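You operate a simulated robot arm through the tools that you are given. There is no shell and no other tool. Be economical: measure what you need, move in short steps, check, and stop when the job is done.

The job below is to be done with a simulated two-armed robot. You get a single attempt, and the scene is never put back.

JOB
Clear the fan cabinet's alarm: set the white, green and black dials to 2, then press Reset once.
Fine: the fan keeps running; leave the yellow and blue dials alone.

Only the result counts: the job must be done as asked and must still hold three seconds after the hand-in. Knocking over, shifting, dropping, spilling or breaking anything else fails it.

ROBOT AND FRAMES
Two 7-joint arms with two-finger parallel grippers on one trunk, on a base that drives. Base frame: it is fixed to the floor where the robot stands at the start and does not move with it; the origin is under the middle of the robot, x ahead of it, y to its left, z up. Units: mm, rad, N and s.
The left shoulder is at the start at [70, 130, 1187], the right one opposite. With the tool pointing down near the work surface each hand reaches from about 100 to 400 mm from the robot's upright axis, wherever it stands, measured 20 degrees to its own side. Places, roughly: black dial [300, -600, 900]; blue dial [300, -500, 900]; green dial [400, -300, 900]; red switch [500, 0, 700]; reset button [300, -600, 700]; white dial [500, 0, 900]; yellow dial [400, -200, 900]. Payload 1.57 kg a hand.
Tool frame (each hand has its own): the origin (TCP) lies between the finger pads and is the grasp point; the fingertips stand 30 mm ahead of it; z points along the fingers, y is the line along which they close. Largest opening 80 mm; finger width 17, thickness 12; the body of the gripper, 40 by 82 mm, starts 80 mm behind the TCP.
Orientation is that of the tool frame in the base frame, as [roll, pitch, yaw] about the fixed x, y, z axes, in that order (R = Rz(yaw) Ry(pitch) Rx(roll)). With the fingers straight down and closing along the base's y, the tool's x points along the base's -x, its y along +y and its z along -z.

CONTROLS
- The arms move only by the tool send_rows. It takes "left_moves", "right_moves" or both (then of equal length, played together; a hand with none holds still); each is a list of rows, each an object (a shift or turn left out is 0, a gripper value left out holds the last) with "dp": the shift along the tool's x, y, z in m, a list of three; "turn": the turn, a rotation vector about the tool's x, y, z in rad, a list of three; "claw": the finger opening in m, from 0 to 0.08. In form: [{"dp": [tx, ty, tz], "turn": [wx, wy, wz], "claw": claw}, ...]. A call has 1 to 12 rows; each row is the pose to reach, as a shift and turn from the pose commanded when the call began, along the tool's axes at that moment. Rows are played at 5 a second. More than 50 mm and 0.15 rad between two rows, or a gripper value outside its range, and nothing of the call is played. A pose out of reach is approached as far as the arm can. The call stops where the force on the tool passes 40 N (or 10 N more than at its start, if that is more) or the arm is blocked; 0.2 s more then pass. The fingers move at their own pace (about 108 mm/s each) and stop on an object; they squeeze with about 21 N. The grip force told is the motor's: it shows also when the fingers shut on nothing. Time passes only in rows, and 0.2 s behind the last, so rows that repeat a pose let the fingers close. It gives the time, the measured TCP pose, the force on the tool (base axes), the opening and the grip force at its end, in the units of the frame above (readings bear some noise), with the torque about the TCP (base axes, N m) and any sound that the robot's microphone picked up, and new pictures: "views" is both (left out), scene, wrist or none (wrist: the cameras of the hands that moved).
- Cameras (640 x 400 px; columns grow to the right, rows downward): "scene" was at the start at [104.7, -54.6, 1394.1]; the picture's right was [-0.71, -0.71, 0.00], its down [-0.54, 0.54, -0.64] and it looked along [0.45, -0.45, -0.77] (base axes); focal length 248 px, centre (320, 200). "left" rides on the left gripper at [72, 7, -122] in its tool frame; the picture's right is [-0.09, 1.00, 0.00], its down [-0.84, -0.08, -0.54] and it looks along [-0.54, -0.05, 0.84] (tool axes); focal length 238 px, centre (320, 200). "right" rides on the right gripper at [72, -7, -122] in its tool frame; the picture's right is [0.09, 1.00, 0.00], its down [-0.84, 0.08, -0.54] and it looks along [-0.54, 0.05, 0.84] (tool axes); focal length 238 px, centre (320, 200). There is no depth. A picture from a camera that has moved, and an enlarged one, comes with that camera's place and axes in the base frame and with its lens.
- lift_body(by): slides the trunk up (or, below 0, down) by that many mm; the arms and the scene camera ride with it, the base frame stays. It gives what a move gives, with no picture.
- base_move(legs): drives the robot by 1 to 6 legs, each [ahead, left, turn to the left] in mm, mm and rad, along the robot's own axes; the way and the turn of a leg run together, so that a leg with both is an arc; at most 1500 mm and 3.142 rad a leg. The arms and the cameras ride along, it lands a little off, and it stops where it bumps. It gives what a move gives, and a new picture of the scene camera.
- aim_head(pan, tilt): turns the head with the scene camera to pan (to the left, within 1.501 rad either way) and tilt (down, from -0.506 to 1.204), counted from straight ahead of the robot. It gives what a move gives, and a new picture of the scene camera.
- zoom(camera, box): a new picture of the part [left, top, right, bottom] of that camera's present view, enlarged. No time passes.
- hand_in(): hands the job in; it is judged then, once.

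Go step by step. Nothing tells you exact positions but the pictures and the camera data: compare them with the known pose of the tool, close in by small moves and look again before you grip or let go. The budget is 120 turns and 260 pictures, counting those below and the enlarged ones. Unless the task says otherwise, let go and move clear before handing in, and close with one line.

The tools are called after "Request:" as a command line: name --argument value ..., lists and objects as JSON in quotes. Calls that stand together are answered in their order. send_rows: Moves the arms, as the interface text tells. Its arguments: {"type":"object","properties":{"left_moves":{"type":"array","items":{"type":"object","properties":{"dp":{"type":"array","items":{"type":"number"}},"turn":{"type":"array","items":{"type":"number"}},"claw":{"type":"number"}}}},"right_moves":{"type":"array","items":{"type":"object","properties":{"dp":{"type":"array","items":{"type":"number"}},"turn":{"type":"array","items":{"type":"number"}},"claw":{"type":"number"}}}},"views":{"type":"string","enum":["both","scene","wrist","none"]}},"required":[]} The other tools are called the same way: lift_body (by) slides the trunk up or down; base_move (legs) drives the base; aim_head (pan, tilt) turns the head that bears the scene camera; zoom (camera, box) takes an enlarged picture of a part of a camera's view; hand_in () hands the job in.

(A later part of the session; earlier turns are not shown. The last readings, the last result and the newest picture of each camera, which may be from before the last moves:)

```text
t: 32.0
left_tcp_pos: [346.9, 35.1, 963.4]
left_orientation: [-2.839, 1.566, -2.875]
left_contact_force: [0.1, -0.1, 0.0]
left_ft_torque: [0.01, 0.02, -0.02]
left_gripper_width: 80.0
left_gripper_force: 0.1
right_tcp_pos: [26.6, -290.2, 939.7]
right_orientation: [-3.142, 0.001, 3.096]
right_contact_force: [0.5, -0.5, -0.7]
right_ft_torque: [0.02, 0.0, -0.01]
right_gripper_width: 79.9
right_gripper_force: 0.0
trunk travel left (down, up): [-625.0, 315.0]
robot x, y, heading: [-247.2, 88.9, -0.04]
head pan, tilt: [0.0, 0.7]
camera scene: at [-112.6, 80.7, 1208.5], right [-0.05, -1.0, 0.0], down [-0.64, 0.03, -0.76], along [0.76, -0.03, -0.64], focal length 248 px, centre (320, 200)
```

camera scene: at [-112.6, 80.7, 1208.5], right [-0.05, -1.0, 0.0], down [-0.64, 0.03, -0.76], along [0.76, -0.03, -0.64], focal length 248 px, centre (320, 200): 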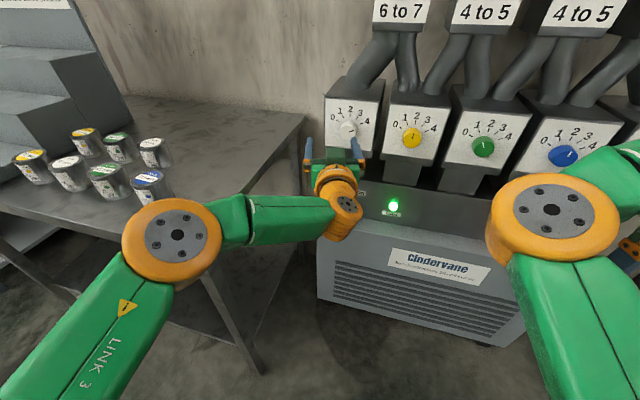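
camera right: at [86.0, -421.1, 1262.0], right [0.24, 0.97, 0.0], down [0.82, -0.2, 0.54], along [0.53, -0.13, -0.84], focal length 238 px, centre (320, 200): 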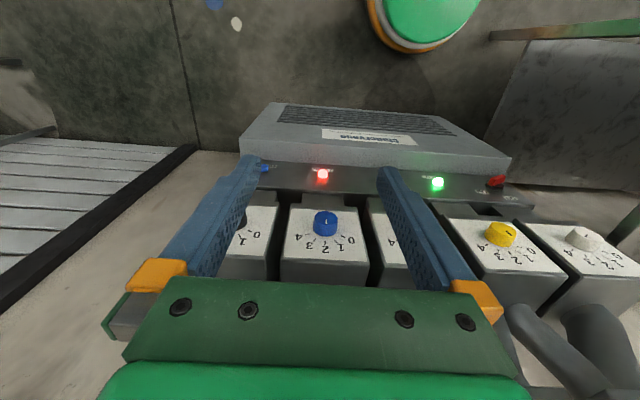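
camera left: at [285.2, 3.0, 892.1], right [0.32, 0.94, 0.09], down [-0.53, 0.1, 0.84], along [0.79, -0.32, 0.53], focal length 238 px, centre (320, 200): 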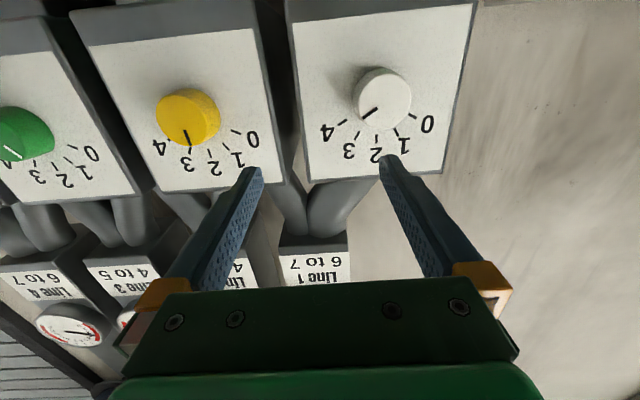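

Now the hand is already at q≈148 in front of white. I turn it right by 0.30, lower by 34 and move forward.

Request:
send_rows --left_moves '[{"dp": [0.01, -0.003, 0.005], "turn": [0.06, 0, 0]}, {"dp": [0.02, -0.006, 0.02], "turn": [0.12, 0, 0]}, {"dp": [0.03, -0.012, 0.035], "turn": [0.18, 0, 0]}, {"dp": [0.034, -0.018, 0.05], "turn": [0.24, 0, 0]}, {"dp": [0.034, -0.027, 0.076], "turn": [0.302, 0, 0]}, {"dp": [0.034, -0.027, 0.076], "turn": [0.302, 0, 0]}]' --views "both"

```text
t: 33.4
left_tcp_pos: [401.8, 6.6, 936.9]
left_orientation: [-2.892, 1.557, 3.054]
left_contact_force: [-1.1, -0.1, 0.0]
left_ft_torque: [0.02, 0.0, 0.02]
left_gripper_width: 79.9
left_gripper_force: 0.2
left hand out of reach, approached as far as the arm can: row 4, 5, 6
right_tcp_pos: [25.9, -288.7, 938.9]
right_orientation: [3.141, -0.002, 3.096]
right_contact_force: [0.5, 0.1, -0.8]
right_ft_torque: [-0.01, 0.01, 0.01]
right_gripper_width: 79.9
right_gripper_force: 0.0
trunk travel left (down, up): [-625.0, 315.0]
robot x, y, heading: [-250.3, 89.4, -0.042]
head pan, tilt: [0.0, 0.7]
camera scene: at [-112.6, 81.0, 1208.5], right [-0.05, -1.0, 0.0], down [-0.64, 0.03, -0.76], along [0.76, -0.03, -0.64], focal length 248 px, centre (320, 200)
camera left: at [288.9, 54.4, 868.1], right [0.33, 0.94, 0.09], down [-0.53, 0.1, 0.84], along [0.78, -0.32, 0.53], focal length 238 px, centre (320, 200)
```

scene: 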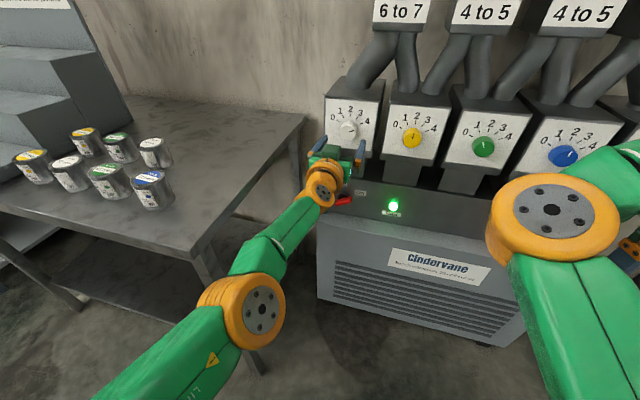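
left: 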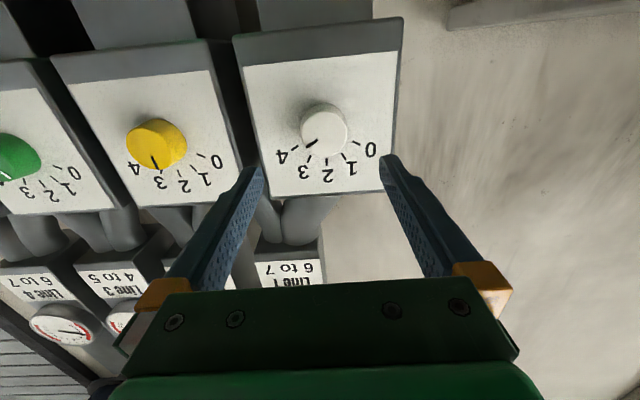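

Now the arm is nearly straight, so it's simply stretched. I pull the hand back, drive forward along the wall normal, then look.

Request:
send_rows --left_moves '[{"dp": [0, 0, -0.03]}, {"dp": [0, 0, -0.06]}, {"dp": [0, 0, -0.09]}, {"dp": [0, 0, -0.09]}]' --views "none"

Request:
base_move --legs '[[96, -29, 0]]'

Request:
send_rows --left_moves '[{"dp": [0, 0, 0]}]' --views "wrist"

```text
t: 34.4
left_tcp_pos: [402.2, 7.3, 938.0]
left_orientation: [-2.866, 1.558, 3.083]
left_contact_force: [-0.5, -0.6, 0.2]
left_ft_torque: [0.01, 0.0, 0.0]
left_gripper_width: 80.0
left_gripper_force: 0.1
left hand out of reach, approached as far as the arm can: row 1, 2, 3, 4
right_tcp_pos: [27.4, -288.7, 939.7]
right_orientation: [3.141, 0.003, 3.097]
right_contact_force: [-0.8, 0.5, -0.6]
right_ft_torque: [-0.02, 0.01, 0.01]
right_gripper_width: 80.0
right_gripper_force: 0.1
trunk travel left (down, up): [-625.0, 315.0]
robot x, y, heading: [-246.6, 84.7, -0.047]
head pan, tilt: [0.0, 0.7]
```

```text
t: 35.5
left_tcp_pos: [474.9, -16.3, 937.4]
left_orientation: [-2.754, 1.551, -3.084]
left_contact_force: [-7.8, 0.3, -0.5]
left_ft_torque: [-0.03, -0.09, 0.29]
left_gripper_width: 78.8
left_gripper_force: 0.0
right_tcp_pos: [102.7, -314.1, 940.4]
right_orientation: [-3.14, -0.001, 3.1]
right_contact_force: [-0.4, 0.4, 0.3]
right_ft_torque: [0.04, 0.01, -0.02]
right_gripper_width: 80.1
right_gripper_force: 0.0
trunk travel left (down, up): [-625.0, 315.0]
robot x, y, heading: [-171.6, 60.2, -0.044]
head pan, tilt: [0.0, 0.7]
stopped in leg 1: the force on the tool passed its limit at 182 N (the readings are from after the stop); the commanded pose is now the measured one
camera scene: at [-39.0, 54.5, 1209.0], right [-0.04, -1.0, 0.0], down [-0.64, 0.03, -0.77], along [0.77, -0.03, -0.64], focal length 248 px, centre (320, 200)
```

scene: 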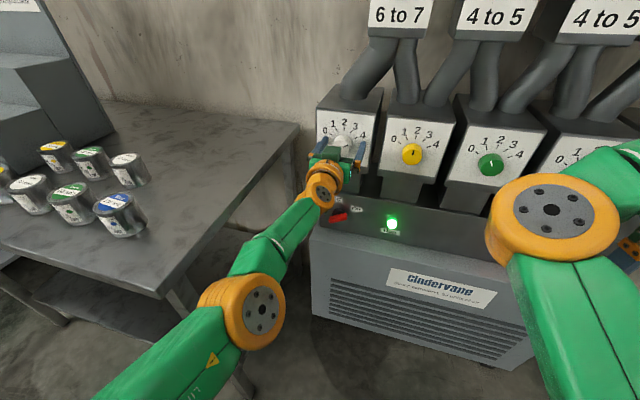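

```text
t: 35.9
left_tcp_pos: [476.5, -18.7, 936.7]
left_orientation: [-2.738, 1.551, -3.073]
left_contact_force: [-7.2, 1.5, 0.6]
left_ft_torque: [0.0, -0.07, 0.29]
left_gripper_width: 78.7
left_gripper_force: 0.0
right_tcp_pos: [102.6, -314.4, 939.9]
right_orientation: [-3.14, 0.002, 3.101]
right_contact_force: [-0.1, -0.1, 0.1]
right_ft_torque: [0.0, -0.01, 0.01]
right_gripper_width: 79.9
right_gripper_force: 0.0
trunk travel left (down, up): [-625.0, 315.0]
robot x, y, heading: [-170.1, 59.7, -0.042]
head pan, tilt: [0.0, 0.7]
camera left: at [362.6, 28.7, 867.0], right [0.33, 0.94, 0.08], down [-0.52, 0.11, 0.85], along [0.79, -0.32, 0.53], focal length 238 px, centre (320, 200)
```

left: 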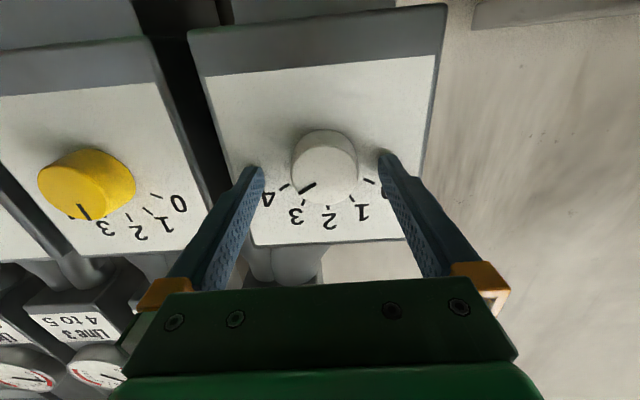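

The retract had not been carried out, so the fingertips touched the face plate; nothing seems displaced, and the fingers now straddle the white knob. I back off a few mm to relieve the contact.

Request:
send_rows --left_moves '[{"dp": [0, 0, -0.003]}, {"dp": [0, 0, -0.006]}, {"dp": [0, 0, -0.006]}]' --views "wrist"

```text
t: 36.7
left_tcp_pos: [475.3, -17.7, 936.9]
left_orientation: [-2.727, 1.553, -3.061]
left_contact_force: [-7.4, 1.5, 1.4]
left_ft_torque: [0.03, -0.13, 0.28]
left_gripper_width: 78.7
left_gripper_force: 0.1
left hand out of reach, approached as far as the arm can: row 1, 2, 3
right_tcp_pos: [102.2, -315.9, 940.7]
right_orientation: [-3.141, 0.002, 3.103]
right_contact_force: [0.4, -1.6, 0.0]
right_ft_torque: [0.0, -0.01, 0.0]
right_gripper_width: 79.8
right_gripper_force: 0.2
trunk travel left (down, up): [-625.0, 315.0]
robot x, y, heading: [-172.2, 59.4, -0.041]
head pan, tilt: [0.0, 0.7]
camera left: at [362.6, 28.7, 867.0], right [0.33, 0.94, 0.08], down [-0.52, 0.11, 0.85], along [0.79, -0.32, 0.53], focal length 238 px, centre (320, 200)
```

left: 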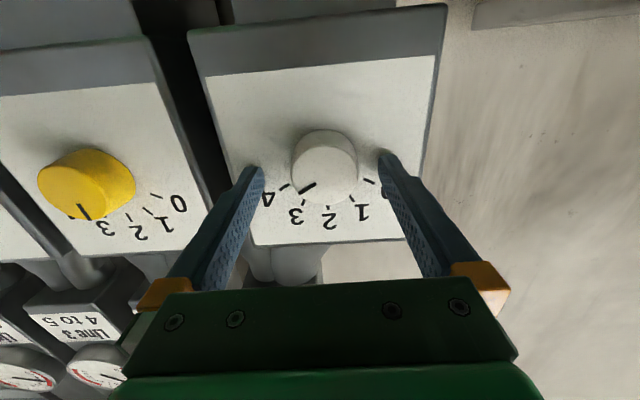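

The arm is stuck at a wrist-pitch limit. I'll back the base 120 mm along the normal, then lower the trunk so the forearm comes up from below.

Request:
base_move --legs '[[-115, 35, 0]]'

```text
t: 38.0
left_tcp_pos: [370.7, 17.7, 933.6]
left_orientation: [-2.772, 1.548, -3.114]
left_contact_force: [0.1, 0.2, 0.3]
left_ft_torque: [0.0, -0.01, 0.01]
left_gripper_width: 80.0
left_gripper_force: 0.0
right_tcp_pos: [-6.4, -277.7, 939.3]
right_orientation: [-3.14, -0.003, 3.094]
right_contact_force: [0.0, -0.5, -0.7]
right_ft_torque: [0.02, -0.02, 0.01]
right_gripper_width: 80.4
right_gripper_force: 0.0
trunk travel left (down, up): [-625.0, 315.0]
robot x, y, heading: [-281.7, 102.1, -0.047]
head pan, tilt: [0.0, 0.7]
camera scene: at [-143.6, 92.7, 1208.4], right [-0.05, -1.0, 0.0], down [-0.64, 0.03, -0.76], along [0.76, -0.04, -0.64], focal length 248 px, centre (320, 200)
```

scene: 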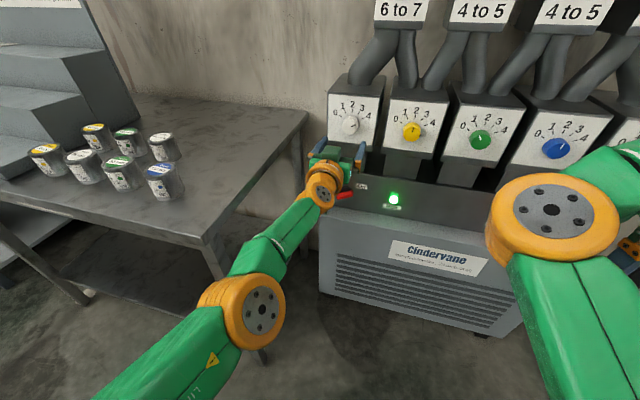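

Clear. I lower the trunk 150 mm.

Request:
lift_body --by -150

Request:
send_rows --left_moves '[{"dp": [-0.03, 0, 0]}, {"dp": [-0.06, 0, 0]}, {"dp": [-0.09, 0, 0]}, {"dp": [-0.12, 0, 0], "turn": [0, -0.01, 0]}, {"dp": [-0.142, 0, 0], "turn": [0, -0.02, 0]}, {"dp": [-0.142, 0, 0], "turn": [0, -0.02, 0]}]' --views "both"

```text
t: 39.7
left_tcp_pos: [368.4, 17.1, 784.8]
left_orientation: [-2.756, 1.55, -3.094]
left_contact_force: [-0.6, 0.1, -1.1]
left_ft_torque: [0.01, 0.02, 0.03]
left_gripper_width: 79.9
left_gripper_force: 0.2
right_tcp_pos: [-6.3, -277.7, 787.7]
right_orientation: [3.14, -0.001, 3.094]
right_contact_force: [0.0, -0.4, 0.1]
right_ft_torque: [0.02, -0.02, -0.01]
right_gripper_width: 79.9
right_gripper_force: 0.1
trunk travel left (down, up): [-475.0, 465.0]
robot x, y, heading: [-279.2, 100.2, -0.051]
head pan, tilt: [0.0, 0.7]
```

```text
t: 41.1
left_tcp_pos: [369.0, 25.8, 919.0]
left_orientation: [-1.593, 1.562, -1.932]
left_contact_force: [0.1, 0.2, -0.6]
left_ft_torque: [0.06, -0.02, 0.0]
left_gripper_width: 79.9
left_gripper_force: 0.0
left hand out of reach, approached as far as the arm can: row 1, 3, 5, 6
right_tcp_pos: [-7.8, -276.8, 788.3]
right_orientation: [3.141, 0.0, 3.094]
right_contact_force: [0.3, 0.4, 0.0]
right_ft_torque: [0.0, 0.03, -0.02]
right_gripper_width: 79.9
right_gripper_force: 0.0
trunk travel left (down, up): [-475.0, 465.0]
robot x, y, heading: [-278.5, 101.4, -0.046]
head pan, tilt: [0.0, 0.7]
camera scene: at [-144.6, 92.8, 1058.5], right [-0.05, -1.0, 0.0], down [-0.64, 0.03, -0.76], along [0.76, -0.04, -0.64], focal length 248 px, centre (320, 200)
camera left: at [255.3, 71.4, 848.1], right [0.33, 0.94, 0.08], down [-0.53, 0.11, 0.84], along [0.78, -0.32, 0.54], focal length 238 px, centre (320, 200)
```

scene: 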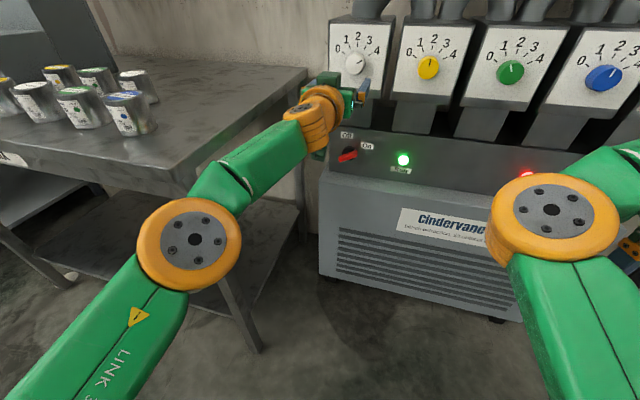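
left: 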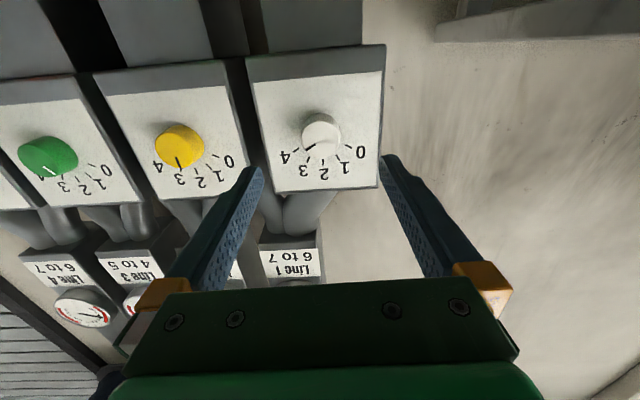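

The arm is freer now and correctly oriented (q≈147, z≈919). I advance a bit with the arm and take a zoom of the scene for the dial angles.

Request:
send_rows --left_moves '[{"dp": [-0.004, 0, 0.02]}, {"dp": [-0.008, 0, 0.04]}, {"dp": [-0.008, 0, 0.06]}, {"dp": [-0.008, 0, 0.06]}]' --views "wrist"

Request:
zoom --camera "scene" --box '[320, 10, 640, 110]'

```text
t: 42.1
left_tcp_pos: [371.0, 26.6, 913.2]
left_orientation: [-1.54, 1.564, -1.88]
left_contact_force: [-0.8, 0.1, -0.3]
left_ft_torque: [0.02, -0.03, 0.02]
left_gripper_width: 80.0
left_gripper_force: 0.1
left hand out of reach, approached as far as the arm can: row 1, 2, 3, 4
right_tcp_pos: [-6.2, -277.8, 789.6]
right_orientation: [-3.141, -0.002, 3.094]
right_contact_force: [-0.2, 0.5, -0.8]
right_ft_torque: [-0.01, 0.02, -0.01]
right_gripper_width: 80.1
right_gripper_force: 0.0
trunk travel left (down, up): [-475.0, 465.0]
robot x, y, heading: [-278.5, 97.8, -0.046]
head pan, tilt: [0.0, 0.7]
camera left: at [258.8, 73.2, 842.9], right [0.33, 0.94, 0.08], down [-0.53, 0.11, 0.84], along [0.78, -0.32, 0.54], focal length 238 px, centre (320, 200)
```

left: 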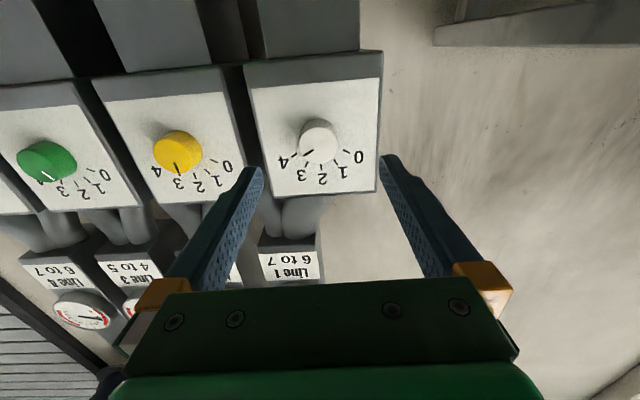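

```text
2.00 times, centred on (480, 60) of scene
camera zoom: at [-144.4, 93.2, 1058.5], right [-0.05, -1.0, 0.0], down [-0.64, 0.03, -0.76], along [0.76, -0.04, -0.64], focal length 496 px, centre (0, 480)
```

zoom: 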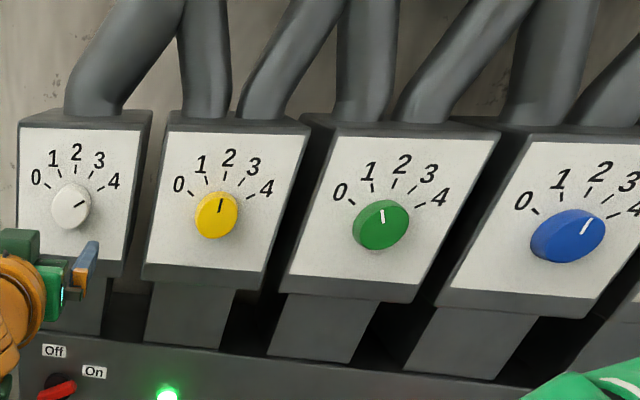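

The arm is again at full stretch (~612 mm from the shoulder). I try to bend it by retracting with a sideways component.

Request:
send_rows --left_moves '[{"dp": [0, -0.02, -0.02]}, {"dp": [0, -0.04, -0.04]}, {"dp": [0, -0.06, -0.06]}, {"dp": [0, -0.06, -0.08]}, {"dp": [0, -0.06, -0.1]}, {"dp": [0, -0.06, -0.1]}]' --views "scene"

```text
t: 43.5
left_tcp_pos: [254.8, 0.4, 916.7]
left_orientation: [-1.531, 1.562, -1.872]
left_contact_force: [-0.8, -0.7, 0.2]
left_ft_torque: [0.0, 0.02, -0.01]
left_gripper_width: 79.9
left_gripper_force: 0.0
right_tcp_pos: [-7.3, -277.0, 788.2]
right_orientation: [-3.141, 0.0, 3.095]
right_contact_force: [-0.9, 0.4, -0.7]
right_ft_torque: [-0.02, 0.02, 0.02]
right_gripper_width: 79.8
right_gripper_force: 0.1
trunk travel left (down, up): [-475.0, 465.0]
robot x, y, heading: [-276.5, 102.2, -0.048]
head pan, tilt: [0.0, 0.7]
camera scene: at [-144.3, 93.1, 1058.5], right [-0.05, -1.0, 0.0], down [-0.64, 0.03, -0.76], along [0.76, -0.04, -0.64], focal length 248 px, centre (320, 200)
```

scene: 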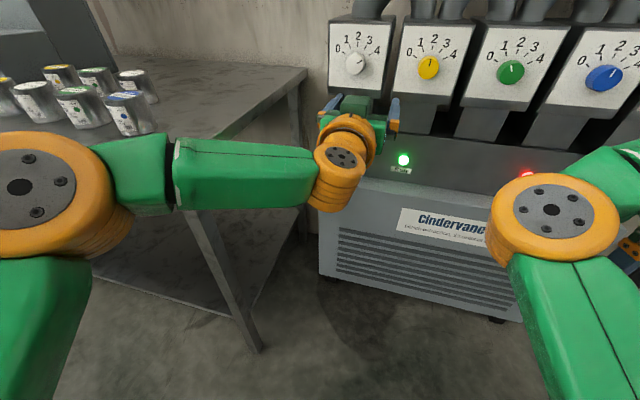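

That freed it. The elbow now is near bench-top height, so I raise the trunk back by 150 before driving in.

Request:
lift_body --by 150

Request:
base_move --legs '[[72, -22, 0]]'

```text
t: 45.2
left_tcp_pos: [255.2, 0.7, 1065.7]
left_orientation: [-1.597, 1.562, -1.938]
left_contact_force: [-0.3, -0.1, 0.5]
left_ft_torque: [0.02, -0.03, 0.04]
left_gripper_width: 79.9
left_gripper_force: 0.1
right_tcp_pos: [-8.0, -276.7, 939.4]
right_orientation: [-3.141, -0.002, 3.093]
right_contact_force: [0.0, -0.2, 0.2]
right_ft_torque: [0.01, -0.06, 0.04]
right_gripper_width: 79.8
right_gripper_force: 0.1
trunk travel left (down, up): [-625.0, 315.0]
robot x, y, heading: [-277.6, 101.2, -0.045]
head pan, tilt: [0.0, 0.7]
```

```text
t: 46.3
left_tcp_pos: [325.3, -25.4, 1065.9]
left_orientation: [-1.434, 1.562, -1.776]
left_contact_force: [0.9, -0.6, 0.0]
left_ft_torque: [0.0, -0.02, -0.01]
left_gripper_width: 80.0
left_gripper_force: 0.0
right_tcp_pos: [63.3, -303.9, 939.5]
right_orientation: [-3.141, -0.001, 3.095]
right_contact_force: [0.0, 0.4, 0.4]
right_ft_torque: [0.03, 0.0, 0.0]
right_gripper_width: 80.0
right_gripper_force: 0.0
trunk travel left (down, up): [-625.0, 315.0]
robot x, y, heading: [-209.2, 70.6, -0.051]
head pan, tilt: [0.0, 0.7]
camera scene: at [-74.6, 67.0, 1208.7], right [-0.05, -1.0, 0.0], down [-0.64, 0.03, -0.77], along [0.76, -0.04, -0.64], focal length 248 px, centre (320, 200)
```

scene: 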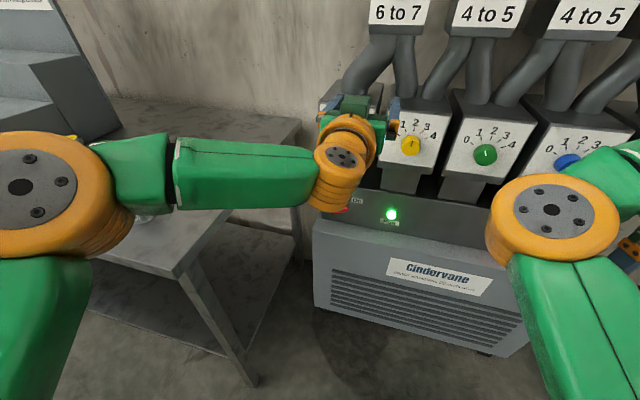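

Hand is at (315, 84, 1066) in wall frame. I go forward-left and then down toward the white knob.

Request:
send_rows --left_moves '[{"dp": [0, 0.02, 0.03]}, {"dp": [0, 0.04, 0.06]}, {"dp": [0.03, 0.061, 0.09]}, {"dp": [0.065, 0.061, 0.095]}, {"dp": [0.1, 0.061, 0.095]}, {"dp": [0.139, 0.061, 0.095]}, {"dp": [0.139, 0.061, 0.095]}]' --views "both"

```text
t: 47.9
left_tcp_pos: [440.4, -10.8, 938.4]
left_orientation: [-2.572, 1.554, -2.901]
left_contact_force: [-0.1, 0.3, 0.4]
left_ft_torque: [-0.02, -0.02, 0.01]
left_gripper_width: 80.1
left_gripper_force: 0.1
left hand out of reach, approached as far as the arm can: row 5, 6, 7
right_tcp_pos: [64.0, -303.7, 939.6]
right_orientation: [-3.141, -0.002, 3.095]
right_contact_force: [0.6, 0.1, -0.5]
right_ft_torque: [0.03, -0.01, 0.0]
right_gripper_width: 80.0
right_gripper_force: 0.1
trunk travel left (down, up): [-625.0, 315.0]
robot x, y, heading: [-204.9, 74.8, -0.05]
head pan, tilt: [0.0, 0.7]
camera scene: at [-73.5, 66.8, 1208.5], right [-0.05, -1.0, 0.0], down [-0.64, 0.03, -0.76], along [0.76, -0.04, -0.64], focal length 248 px, centre (320, 200)
camera left: at [327.7, 36.7, 867.6], right [0.33, 0.94, 0.08], down [-0.53, 0.11, 0.84], along [0.79, -0.32, 0.53], focal length 238 px, centre (320, 200)
```

scene: 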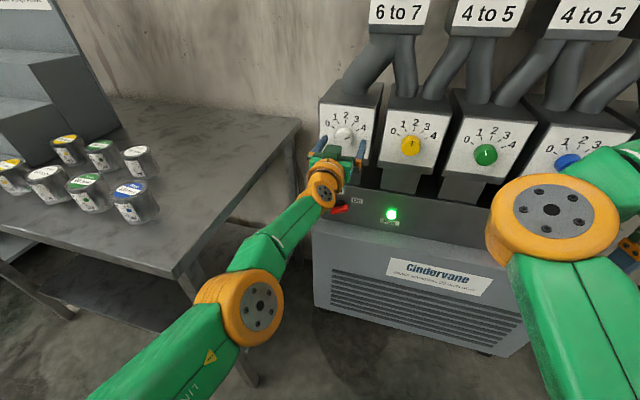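
left: 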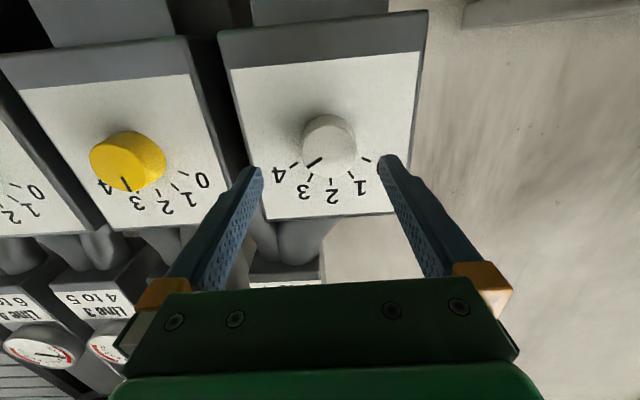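

Again nearly stretched (~606 mm); I need the base ~100 closer. I retract with an upward and sideways component first, alone, and check.

Request:
send_rows --left_moves '[{"dp": [-0.025, -0.01, -0.025]}, {"dp": [-0.05, -0.02, -0.05]}, {"dp": [-0.06, -0.04, -0.08]}, {"dp": [-0.06, -0.05, -0.11]}, {"dp": [-0.06, -0.05, -0.13]}, {"dp": [-0.06, -0.05, -0.13]}]' --views "none"

```text
t: 49.3
left_tcp_pos: [296.6, -9.9, 996.9]
left_orientation: [-1.471, 1.563, -1.81]
left_contact_force: [0.1, 0.1, 0.2]
left_ft_torque: [0.02, -0.03, -0.02]
left_gripper_width: 80.1
left_gripper_force: 0.1
left hand out of reach, approached as far as the arm can: row 1, 2, 3
right_tcp_pos: [64.4, -302.3, 939.5]
right_orientation: [-3.141, -0.001, 3.093]
right_contact_force: [-0.2, -0.2, -0.5]
right_ft_torque: [0.02, 0.03, 0.03]
right_gripper_width: 80.0
right_gripper_force: 0.0
trunk travel left (down, up): [-625.0, 315.0]
robot x, y, heading: [-207.3, 72.8, -0.047]
head pan, tilt: [0.0, 0.7]
```

Retracted to (283, 89, 997). Now the base goes forward ~95 mm along the wall normal.

Request:
base_move --legs '[[91, -28, 0]]'

```text
t: 50.4
left_tcp_pos: [382.8, -41.5, 996.5]
left_orientation: [-1.467, 1.563, -1.806]
left_contact_force: [-0.1, 0.7, -0.5]
left_ft_torque: [0.01, -0.01, -0.05]
left_gripper_width: 79.8
left_gripper_force: 0.0
right_tcp_pos: [150.5, -335.5, 939.6]
right_orientation: [3.141, -0.001, 3.095]
right_contact_force: [0.2, 0.6, 0.4]
right_ft_torque: [-0.01, 0.02, -0.03]
right_gripper_width: 79.9
right_gripper_force: 0.0
trunk travel left (down, up): [-625.0, 315.0]
robot x, y, heading: [-122.2, 45.9, -0.051]
head pan, tilt: [0.0, 0.7]
camera scene: at [12.3, 35.6, 1208.6], right [-0.05, -1.0, 0.0], down [-0.64, 0.03, -0.77], along [0.76, -0.04, -0.64], focal length 248 px, centre (320, 200)
```

scene: 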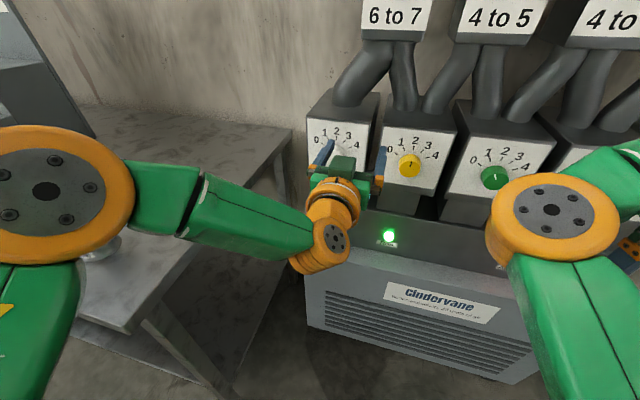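

The hand is at (375, 88, 997). I move left and then down to face the white knob.

Request:
send_rows --left_moves '[{"dp": [0.0, 0.02, 0.01]}, {"dp": [0, 0.04, 0.02]}, {"dp": [0.02, 0.058, 0.035]}, {"dp": [0.045, 0.058, 0.035]}, {"dp": [0.069, 0.058, 0.035]}, {"dp": [0.069, 0.058, 0.035]}]' --views "both"

```text
t: 51.8
left_tcp_pos: [414.9, -37.8, 949.8]
left_orientation: [-1.942, 1.562, -2.274]
left_contact_force: [0.4, 0.2, 0.2]
left_ft_torque: [-0.01, 0.01, 0.01]
left_gripper_width: 80.3
left_gripper_force: 0.1
left hand out of reach, approached as far as the arm can: row 2, 3, 4, 5, 6
right_tcp_pos: [150.8, -333.8, 939.5]
right_orientation: [-3.141, -0.002, 3.094]
right_contact_force: [-0.7, 0.0, 0.2]
right_ft_torque: [-0.03, 0.02, 0.0]
right_gripper_width: 80.1
right_gripper_force: 0.1
trunk travel left (down, up): [-625.0, 315.0]
robot x, y, heading: [-118.7, 41.0, -0.052]
head pan, tilt: [0.0, 0.7]
camera scene: at [13.0, 35.3, 1208.5], right [-0.05, -1.0, 0.0], down [-0.64, 0.03, -0.76], along [0.76, -0.04, -0.64], focal length 248 px, centre (320, 200)
camera left: at [302.5, 7.9, 878.9], right [0.33, 0.94, 0.08], down [-0.53, 0.11, 0.84], along [0.78, -0.32, 0.54], focal length 238 px, centre (320, 200)
```

scene: 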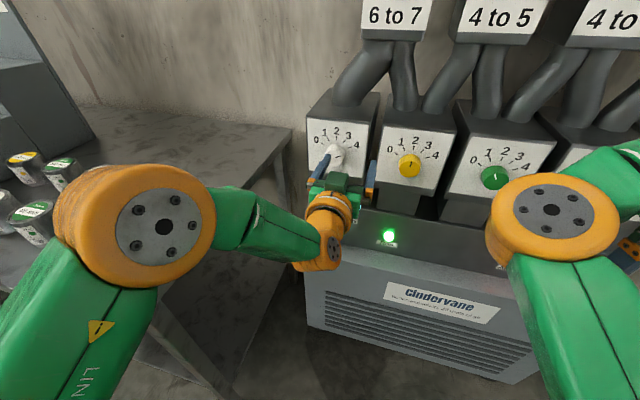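
left: 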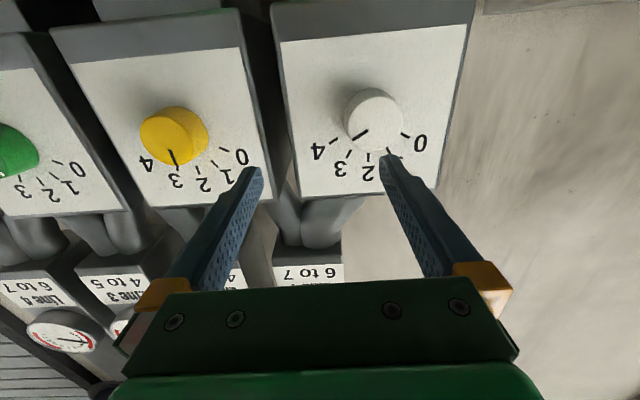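

Limited by wrist bend at this fold; the best shoulder distance is ~570. I back the base by 40 mm and approach at p≈425.

Request:
base_move --legs '[[-38, 12, 0]]'

Request:
send_rows --left_moves '[{"dp": [0, 0.01, 0.025]}, {"dp": [0, 0.025, 0.045]}, {"dp": [0.01, 0.04, 0.055]}, {"dp": [0.023, 0.044, 0.06]}, {"dp": [0.023, 0.044, 0.06]}]' --views "both"

```text
t: 52.7
left_tcp_pos: [380.6, -24.3, 948.7]
left_orientation: [-2.217, 1.561, -2.552]
left_contact_force: [-0.8, -0.4, -0.3]
left_ft_torque: [0.01, 0.02, -0.02]
left_gripper_width: 80.1
left_gripper_force: 0.0
right_tcp_pos: [117.8, -322.7, 938.9]
right_orientation: [3.141, -0.003, 3.092]
right_contact_force: [0.4, 0.4, -0.7]
right_ft_torque: [0.0, 0.01, -0.02]
right_gripper_width: 79.9
right_gripper_force: 0.1
trunk travel left (down, up): [-625.0, 315.0]
robot x, y, heading: [-156.6, 53.6, -0.046]
head pan, tilt: [0.0, 0.7]
camera scene: at [-19.8, 47.8, 1208.1], right [-0.05, -1.0, 0.0], down [-0.65, 0.03, -0.76], along [0.76, -0.04, -0.65], focal length 248 px, centre (320, 200)
```

scene: 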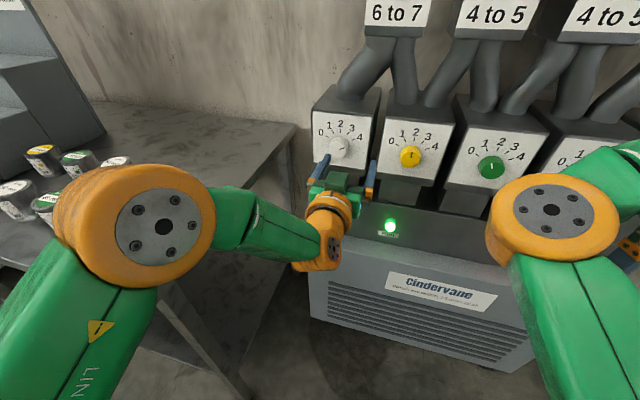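

```text
t: 53.9
left_tcp_pos: [443.6, -33.5, 953.0]
left_orientation: [-2.571, 1.561, -2.886]
left_contact_force: [-13.5, 3.4, 6.9]
left_ft_torque: [0.14, -0.14, 0.49]
left_gripper_width: 78.5
left_gripper_force: 0.1
left hand out of reach, approached as far as the arm can: row 1, 2, 3, 4, 5
right_tcp_pos: [109.0, -321.2, 940.9]
right_orientation: [-3.141, 0.006, 3.095]
right_contact_force: [-1.0, -0.2, -0.1]
right_ft_torque: [-0.01, -0.01, -0.01]
right_gripper_width: 80.1
right_gripper_force: 0.1
trunk travel left (down, up): [-625.0, 315.0]
robot x, y, heading: [-156.6, 57.8, -0.049]
head pan, tilt: [0.0, 0.7]
camera scene: at [-30.8, 50.5, 1209.6], right [-0.05, -1.0, 0.0], down [-0.64, 0.03, -0.77], along [0.77, -0.04, -0.64], focal length 248 px, centre (320, 200)
camera left: at [331.2, 9.9, 882.7], right [0.31, 0.95, 0.09], down [-0.53, 0.1, 0.84], along [0.79, -0.31, 0.53], focal length 238 px, centre (320, 200)
```

scene: 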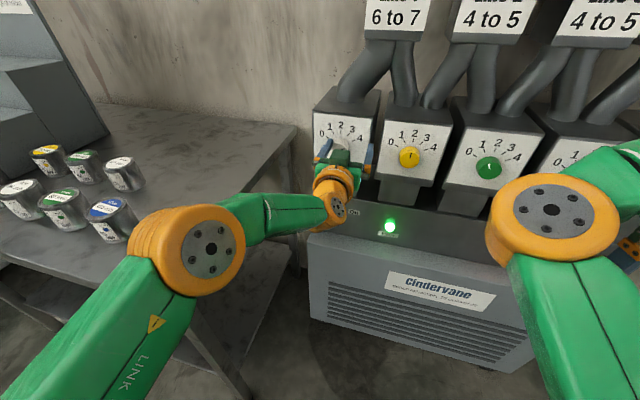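
left: 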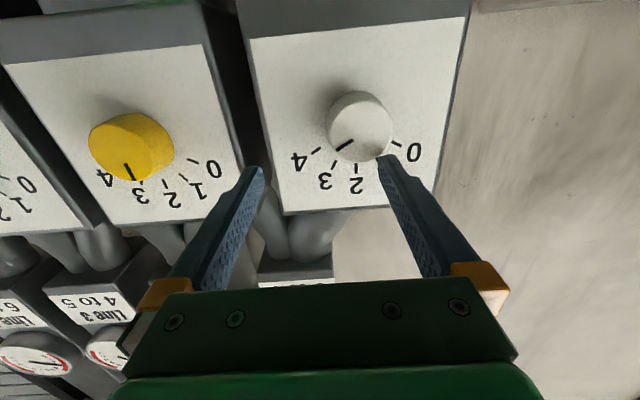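

One fingertip brushed the knob front, so I retract right-back a little first.

Request:
send_rows --left_moves '[{"dp": [0, -0.01, -0.015]}, {"dp": [0, -0.025, -0.04]}, {"dp": [0, -0.03, -0.05]}, {"dp": [0, -0.03, -0.05]}]' --views "none"

Request:
send_rows --left_moves '[{"turn": [0, 0, -0.14]}, {"turn": [0, 0, -0.28]}, {"turn": [0, 0, -0.42]}, {"turn": [0, 0, -0.56]}, {"turn": [0, 0, -0.7]}, {"turn": [0, 0, -0.84]}, {"turn": [0, 0, -0.98]}, {"turn": [0, 0, -0.98]}]' --views "scene"

```text
t: 54.9
left_tcp_pos: [393.1, -47.2, 948.8]
left_orientation: [-1.921, 1.563, -2.253]
left_contact_force: [0.5, 0.2, 0.0]
left_ft_torque: [-0.05, 0.01, 0.0]
left_gripper_width: 79.9
left_gripper_force: 0.1
left hand out of reach, approached as far as the arm can: row 1
right_tcp_pos: [114.1, -322.3, 938.6]
right_orientation: [3.141, -0.002, 3.095]
right_contact_force: [0.1, -0.7, 0.6]
right_ft_torque: [0.02, 0.0, 0.01]
right_gripper_width: 80.2
right_gripper_force: 0.1
trunk travel left (down, up): [-625.0, 315.0]
robot x, y, heading: [-154.9, 55.7, -0.048]
head pan, tilt: [0.0, 0.7]
```

```text
t: 56.7
left_tcp_pos: [392.5, -47.7, 947.5]
left_orientation: [-1.575, 0.581, -1.908]
left_contact_force: [0.5, 0.5, -1.2]
left_ft_torque: [-0.02, -0.02, 0.03]
left_gripper_width: 80.2
left_gripper_force: 0.0
right_tcp_pos: [115.6, -322.0, 939.1]
right_orientation: [3.141, -0.002, 3.094]
right_contact_force: [-0.8, 0.3, 0.3]
right_ft_torque: [0.0, 0.0, 0.01]
right_gripper_width: 79.9
right_gripper_force: 0.0
trunk travel left (down, up): [-625.0, 315.0]
robot x, y, heading: [-158.6, 56.3, -0.045]
head pan, tilt: [0.0, 0.7]
camera scene: at [-22.3, 48.8, 1208.5], right [-0.05, -1.0, 0.0], down [-0.64, 0.03, -0.76], along [0.76, -0.04, -0.64], focal length 248 px, centre (320, 200)
```

scene: 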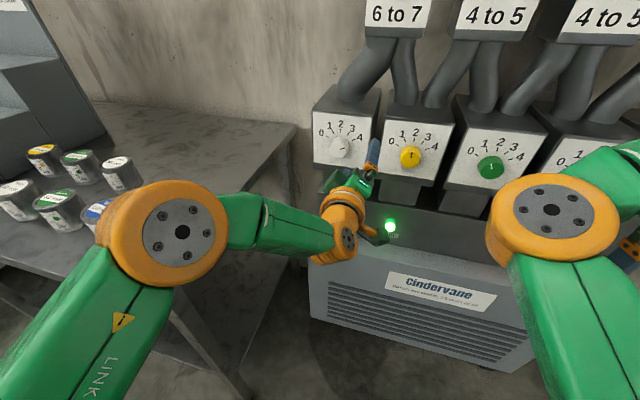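

Rolling −0.98 went cleanly. I now try the same leftward/downward shift in this rolled pose.

Request:
send_rows --left_moves '[{"dp": [-0.01, 0.013, 0.009]}, {"dp": [-0.02, 0.025, 0.018]}, {"dp": [-0.03, 0.037, 0.026]}, {"dp": [-0.0388, 0.05, 0.033]}, {"dp": [-0.0388, 0.05, 0.033]}]' --views "both"

```text
t: 57.9
left_tcp_pos: [437.9, -31.8, 950.1]
left_orientation: [-1.591, 0.582, -1.899]
left_contact_force: [0.7, 0.1, -0.1]
left_ft_torque: [0.01, 0.0, 0.0]
left_gripper_width: 79.7
left_gripper_force: 0.1
left hand out of reach, approached as far as the arm can: row 2, 3, 4, 5
right_tcp_pos: [114.9, -320.2, 938.4]
right_orientation: [3.14, -0.003, 3.095]
right_contact_force: [0.2, 0.0, -0.2]
right_ft_torque: [0.0, 0.01, -0.02]
right_gripper_width: 80.1
right_gripper_force: 0.0
trunk travel left (down, up): [-625.0, 315.0]
robot x, y, heading: [-155.6, 56.1, -0.048]
head pan, tilt: [0.0, 0.7]
camera scene: at [-22.2, 48.8, 1208.5], right [-0.05, -1.0, 0.0], down [-0.64, 0.03, -0.76], along [0.76, -0.04, -0.64], focal length 248 px, centre (320, 200)
camera left: at [303.9, -47.9, 907.0], right [0.18, 0.6, -0.78], down [-0.3, 0.79, 0.53], along [0.94, 0.14, 0.32], focal length 238 px, centre (320, 200)
```

scene: 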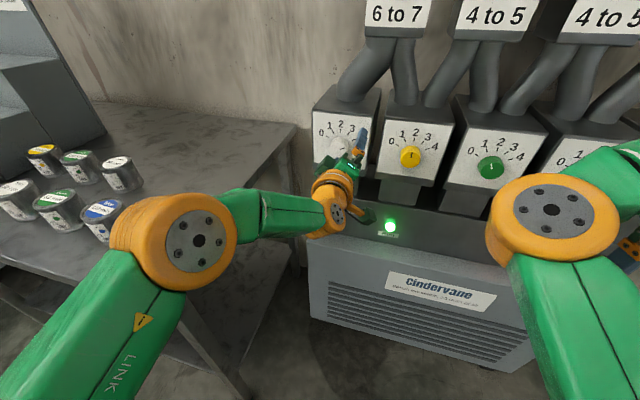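
left: 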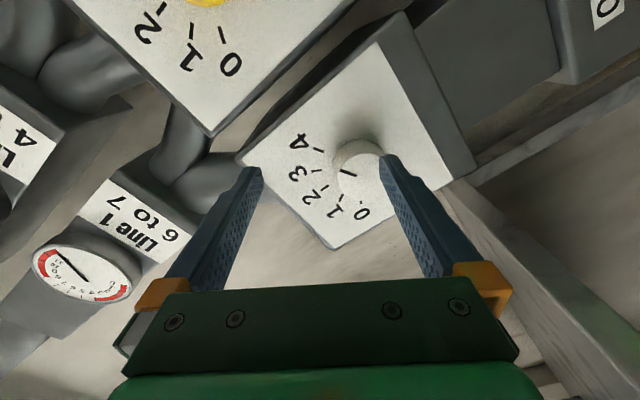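

Roll is not the limit: the hand must sit ~40 mm inward of the shoulder line. I retract and unroll, then shift the base left by ~50 mm.

Request:
send_rows --left_moves '[{"dp": [0.008, -0.006, -0.015], "turn": [0, 0, 0.14]}, {"dp": [0.016, -0.011, -0.03], "turn": [0, 0, 0.28]}, {"dp": [0.025, -0.017, -0.045], "turn": [0, 0, 0.42]}, {"dp": [0.025, -0.017, -0.055], "turn": [0, 0, 0.56]}, {"dp": [0.025, -0.017, -0.055], "turn": [0, 0, 0.7]}, {"dp": [0.025, -0.017, -0.055], "turn": [0, 0, 0.84]}, {"dp": [0.025, -0.017, -0.055], "turn": [0, 0, 0.98]}, {"dp": [0.025, -0.017, -0.055], "turn": [0, 0, 0.98]}]' --views "none"

Request:
base_move --legs '[[14, 48, 0]]'

```text
t: 59.7
left_tcp_pos: [374.6, -43.1, 949.2]
left_orientation: [-2.066, 1.564, -2.402]
left_contact_force: [0.2, -1.1, -0.7]
left_ft_torque: [-0.01, 0.0, 0.02]
left_gripper_width: 80.0
left_gripper_force: 0.0
right_tcp_pos: [115.8, -320.5, 938.3]
right_orientation: [3.141, -0.002, 3.095]
right_contact_force: [0.1, -0.5, -0.2]
right_ft_torque: [-0.02, -0.03, -0.01]
right_gripper_width: 80.4
right_gripper_force: 0.0
trunk travel left (down, up): [-625.0, 315.0]
robot x, y, heading: [-158.0, 54.4, -0.049]
head pan, tilt: [0.0, 0.7]
```

```text
t: 60.6
left_tcp_pos: [390.9, -0.6, 950.3]
left_orientation: [-2.083, 1.564, -2.419]
left_contact_force: [0.1, 0.4, 0.3]
left_ft_torque: [0.01, 0.0, 0.01]
left_gripper_width: 80.4
left_gripper_force: 0.0
right_tcp_pos: [129.1, -277.7, 939.4]
right_orientation: [3.139, -0.002, 3.092]
right_contact_force: [-0.5, 0.1, -0.5]
right_ft_torque: [-0.01, 0.0, 0.02]
right_gripper_width: 80.1
right_gripper_force: 0.1
trunk travel left (down, up): [-625.0, 315.0]
robot x, y, heading: [-139.9, 102.5, -0.052]
head pan, tilt: [0.0, 0.7]
camera scene: at [-6.7, 92.9, 1208.6], right [-0.05, -1.0, 0.0], down [-0.64, 0.04, -0.77], along [0.76, -0.04, -0.64], focal length 248 px, centre (320, 200)
```

scene: 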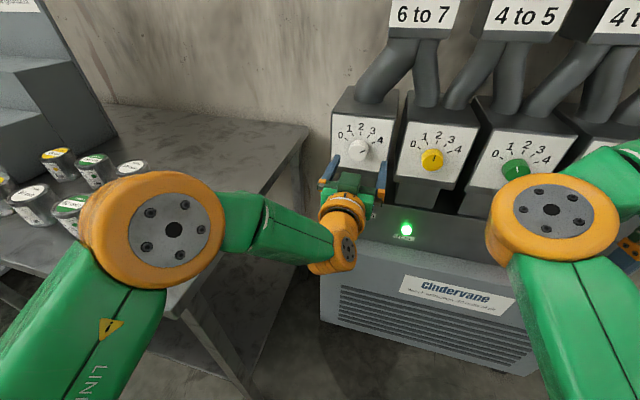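

The base moved fine. Hand at (369, 129, 950); I go to (425, 146, 927).

Request:
send_rows --left_moves '[{"dp": [0.006, 0.006, 0.015]}, {"dp": [0.012, 0.012, 0.03]}, {"dp": [0.018, 0.017, 0.045]}, {"dp": [0.023, 0.017, 0.056]}, {"dp": [0.023, 0.017, 0.056]}]' --views "wrist"

```text
t: 61.8
left_tcp_pos: [447.6, -9.7, 932.0]
left_orientation: [-2.409, 1.558, -2.74]
left_contact_force: [0.8, 0.0, -0.3]
left_ft_torque: [0.0, 0.0, 0.0]
left_gripper_width: 80.0
left_gripper_force: 0.1
left hand out of reach, approached as far as the arm can: row 3, 4, 5
right_tcp_pos: [129.2, -276.6, 939.7]
right_orientation: [-3.142, -0.001, 3.09]
right_contact_force: [-0.5, 0.0, -0.1]
right_ft_torque: [0.04, -0.03, 0.0]
right_gripper_width: 79.9
right_gripper_force: 0.0
trunk travel left (down, up): [-625.0, 315.0]
robot x, y, heading: [-139.8, 101.1, -0.052]
head pan, tilt: [0.0, 0.7]
camera left: at [335.1, 36.8, 862.4], right [0.32, 0.94, 0.08], down [-0.53, 0.11, 0.84], along [0.78, -0.32, 0.53], focal length 238 px, centre (320, 200)
```

left: 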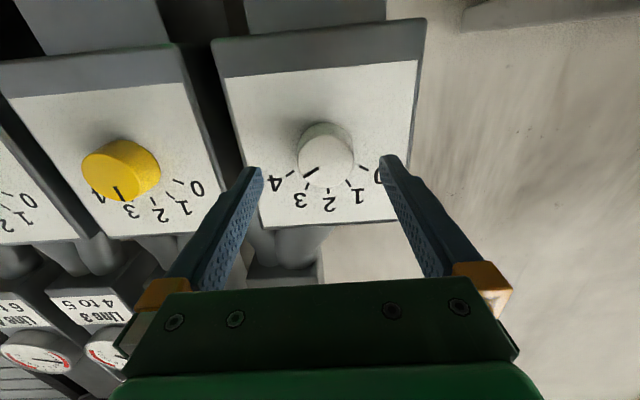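

Nearly aligned: TCP (425, 139, 932), knob at about (q 144, z 925). I'll make the last adjustments rigidly with trunk and base.

Request:
lift_body --by -7

Request:
base_move --legs '[[17, 0, 0]]'

Request:
send_rows --left_moves '[{"dp": [0, 0, 0]}]' --views "wrist"

```text
t: 62.4
left_tcp_pos: [448.5, -9.0, 925.2]
left_orientation: [-2.398, 1.559, -2.728]
left_contact_force: [-0.1, -0.9, 0.5]
left_ft_torque: [-0.04, 0.01, -0.01]
left_gripper_width: 80.1
left_gripper_force: 0.1
right_tcp_pos: [130.0, -274.7, 932.8]
right_orientation: [3.141, -0.003, 3.091]
right_contact_force: [0.3, 0.0, -0.1]
right_ft_torque: [-0.01, -0.02, -0.03]
right_gripper_width: 79.9
right_gripper_force: 0.1
trunk travel left (down, up): [-618.0, 322.0]
robot x, y, heading: [-143.8, 102.0, -0.053]
head pan, tilt: [0.0, 0.7]
```

```text
t: 63.1
left_tcp_pos: [462.9, -9.4, 925.6]
left_orientation: [-2.293, 1.561, -2.622]
left_contact_force: [-0.4, -0.7, -0.7]
left_ft_torque: [-0.02, 0.01, 0.01]
left_gripper_width: 79.9
left_gripper_force: 0.2
right_tcp_pos: [146.1, -275.3, 933.0]
right_orientation: [-3.139, -0.001, 3.091]
right_contact_force: [-0.8, -0.1, -0.1]
right_ft_torque: [0.01, 0.01, 0.03]
right_gripper_width: 80.1
right_gripper_force: 0.1
trunk travel left (down, up): [-618.0, 322.0]
robot x, y, heading: [-123.0, 104.2, -0.059]
head pan, tilt: [0.0, 0.7]
camera scene: at [8.7, 94.1, 1201.8], right [-0.05, -1.0, 0.0], down [-0.64, 0.03, -0.77], along [0.77, -0.04, -0.64], focal length 248 px, centre (320, 200)
```

scene: 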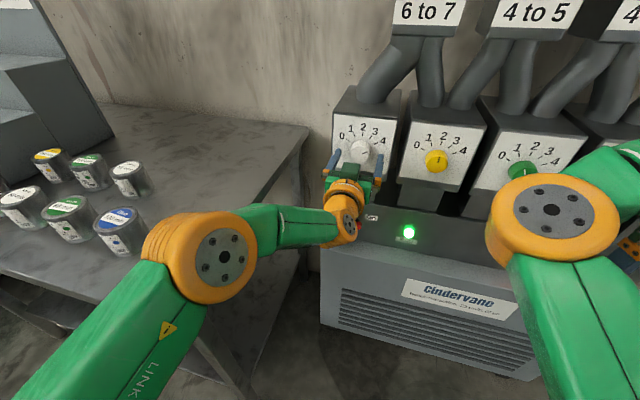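

```text
t: 63.5
left_tcp_pos: [465.0, -9.7, 925.8]
left_orientation: [-2.402, 1.558, -2.73]
left_contact_force: [-1.1, -0.4, 0.0]
left_ft_torque: [0.0, 0.01, -0.01]
left_gripper_width: 80.1
left_gripper_force: 0.0
right_tcp_pos: [146.3, -276.9, 932.1]
right_orientation: [3.14, -0.003, 3.091]
right_contact_force: [0.2, 0.1, 0.7]
right_ft_torque: [-0.02, 0.0, -0.02]
right_gripper_width: 79.9
right_gripper_force: 0.1
trunk travel left (down, up): [-618.0, 322.0]
robot x, y, heading: [-122.4, 100.8, -0.049]
head pan, tilt: [0.0, 0.7]
camera left: at [351.7, 35.9, 855.6], right [0.32, 0.94, 0.08], down [-0.53, 0.11, 0.84], along [0.78, -0.32, 0.53], focal length 238 px, centre (320, 200)
```

left: 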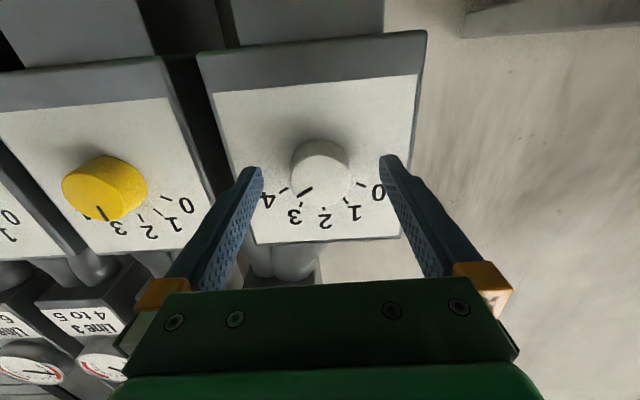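

Well centred now (q 145, z 926), with tips 12 mm over the knob. I go 7 mm further and close the fingers.

Request:
send_rows --left_moves '[{"dp": [0, 0, 0.003]}, {"dp": [0, 0, 0.007]}, {"dp": [0, 0, 0.007]}]' --views "none"

Request:
send_rows --left_moves '[{"claw": 0.055}, {"claw": 0.045}, {"claw": 0.03}, {"claw": 0.03}]' --views "wrist"

```text
t: 64.3
left_tcp_pos: [471.2, -10.7, 925.9]
left_orientation: [-2.375, 1.559, -2.705]
left_contact_force: [-0.1, 0.5, 0.0]
left_ft_torque: [-0.02, -0.03, -0.01]
left_gripper_width: 80.0
left_gripper_force: 0.1
right_tcp_pos: [146.7, -277.0, 932.1]
right_orientation: [3.141, -0.002, 3.091]
right_contact_force: [0.7, 0.3, 0.8]
right_ft_torque: [0.02, 0.02, 0.02]
right_gripper_width: 80.1
right_gripper_force: 0.2
trunk travel left (down, up): [-618.0, 322.0]
robot x, y, heading: [-123.3, 103.2, -0.055]
head pan, tilt: [0.0, 0.7]
```

```text
t: 65.3
left_tcp_pos: [470.8, -13.3, 925.8]
left_orientation: [-2.42, 1.557, -2.75]
left_contact_force: [-0.6, -0.5, -0.6]
left_ft_torque: [-0.01, -0.02, -0.11]
left_gripper_width: 42.4
left_gripper_force: 45.0
right_tcp_pos: [147.4, -275.8, 931.2]
right_orientation: [3.141, -0.002, 3.091]
right_contact_force: [-0.2, -0.2, -0.1]
right_ft_torque: [-0.04, 0.02, -0.01]
right_gripper_width: 79.9
right_gripper_force: 0.1
trunk travel left (down, up): [-618.0, 322.0]
robot x, y, heading: [-125.8, 101.4, -0.051]
head pan, tilt: [0.0, 0.7]
camera left: at [358.7, 33.2, 856.1], right [0.32, 0.94, 0.08], down [-0.53, 0.11, 0.84], along [0.78, -0.32, 0.53], focal length 238 px, centre (320, 200)
```

left: 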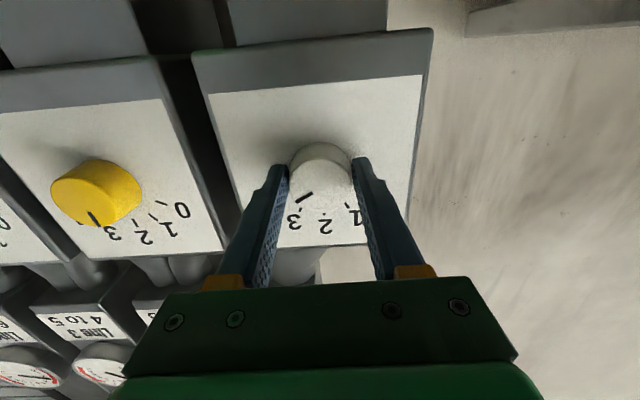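

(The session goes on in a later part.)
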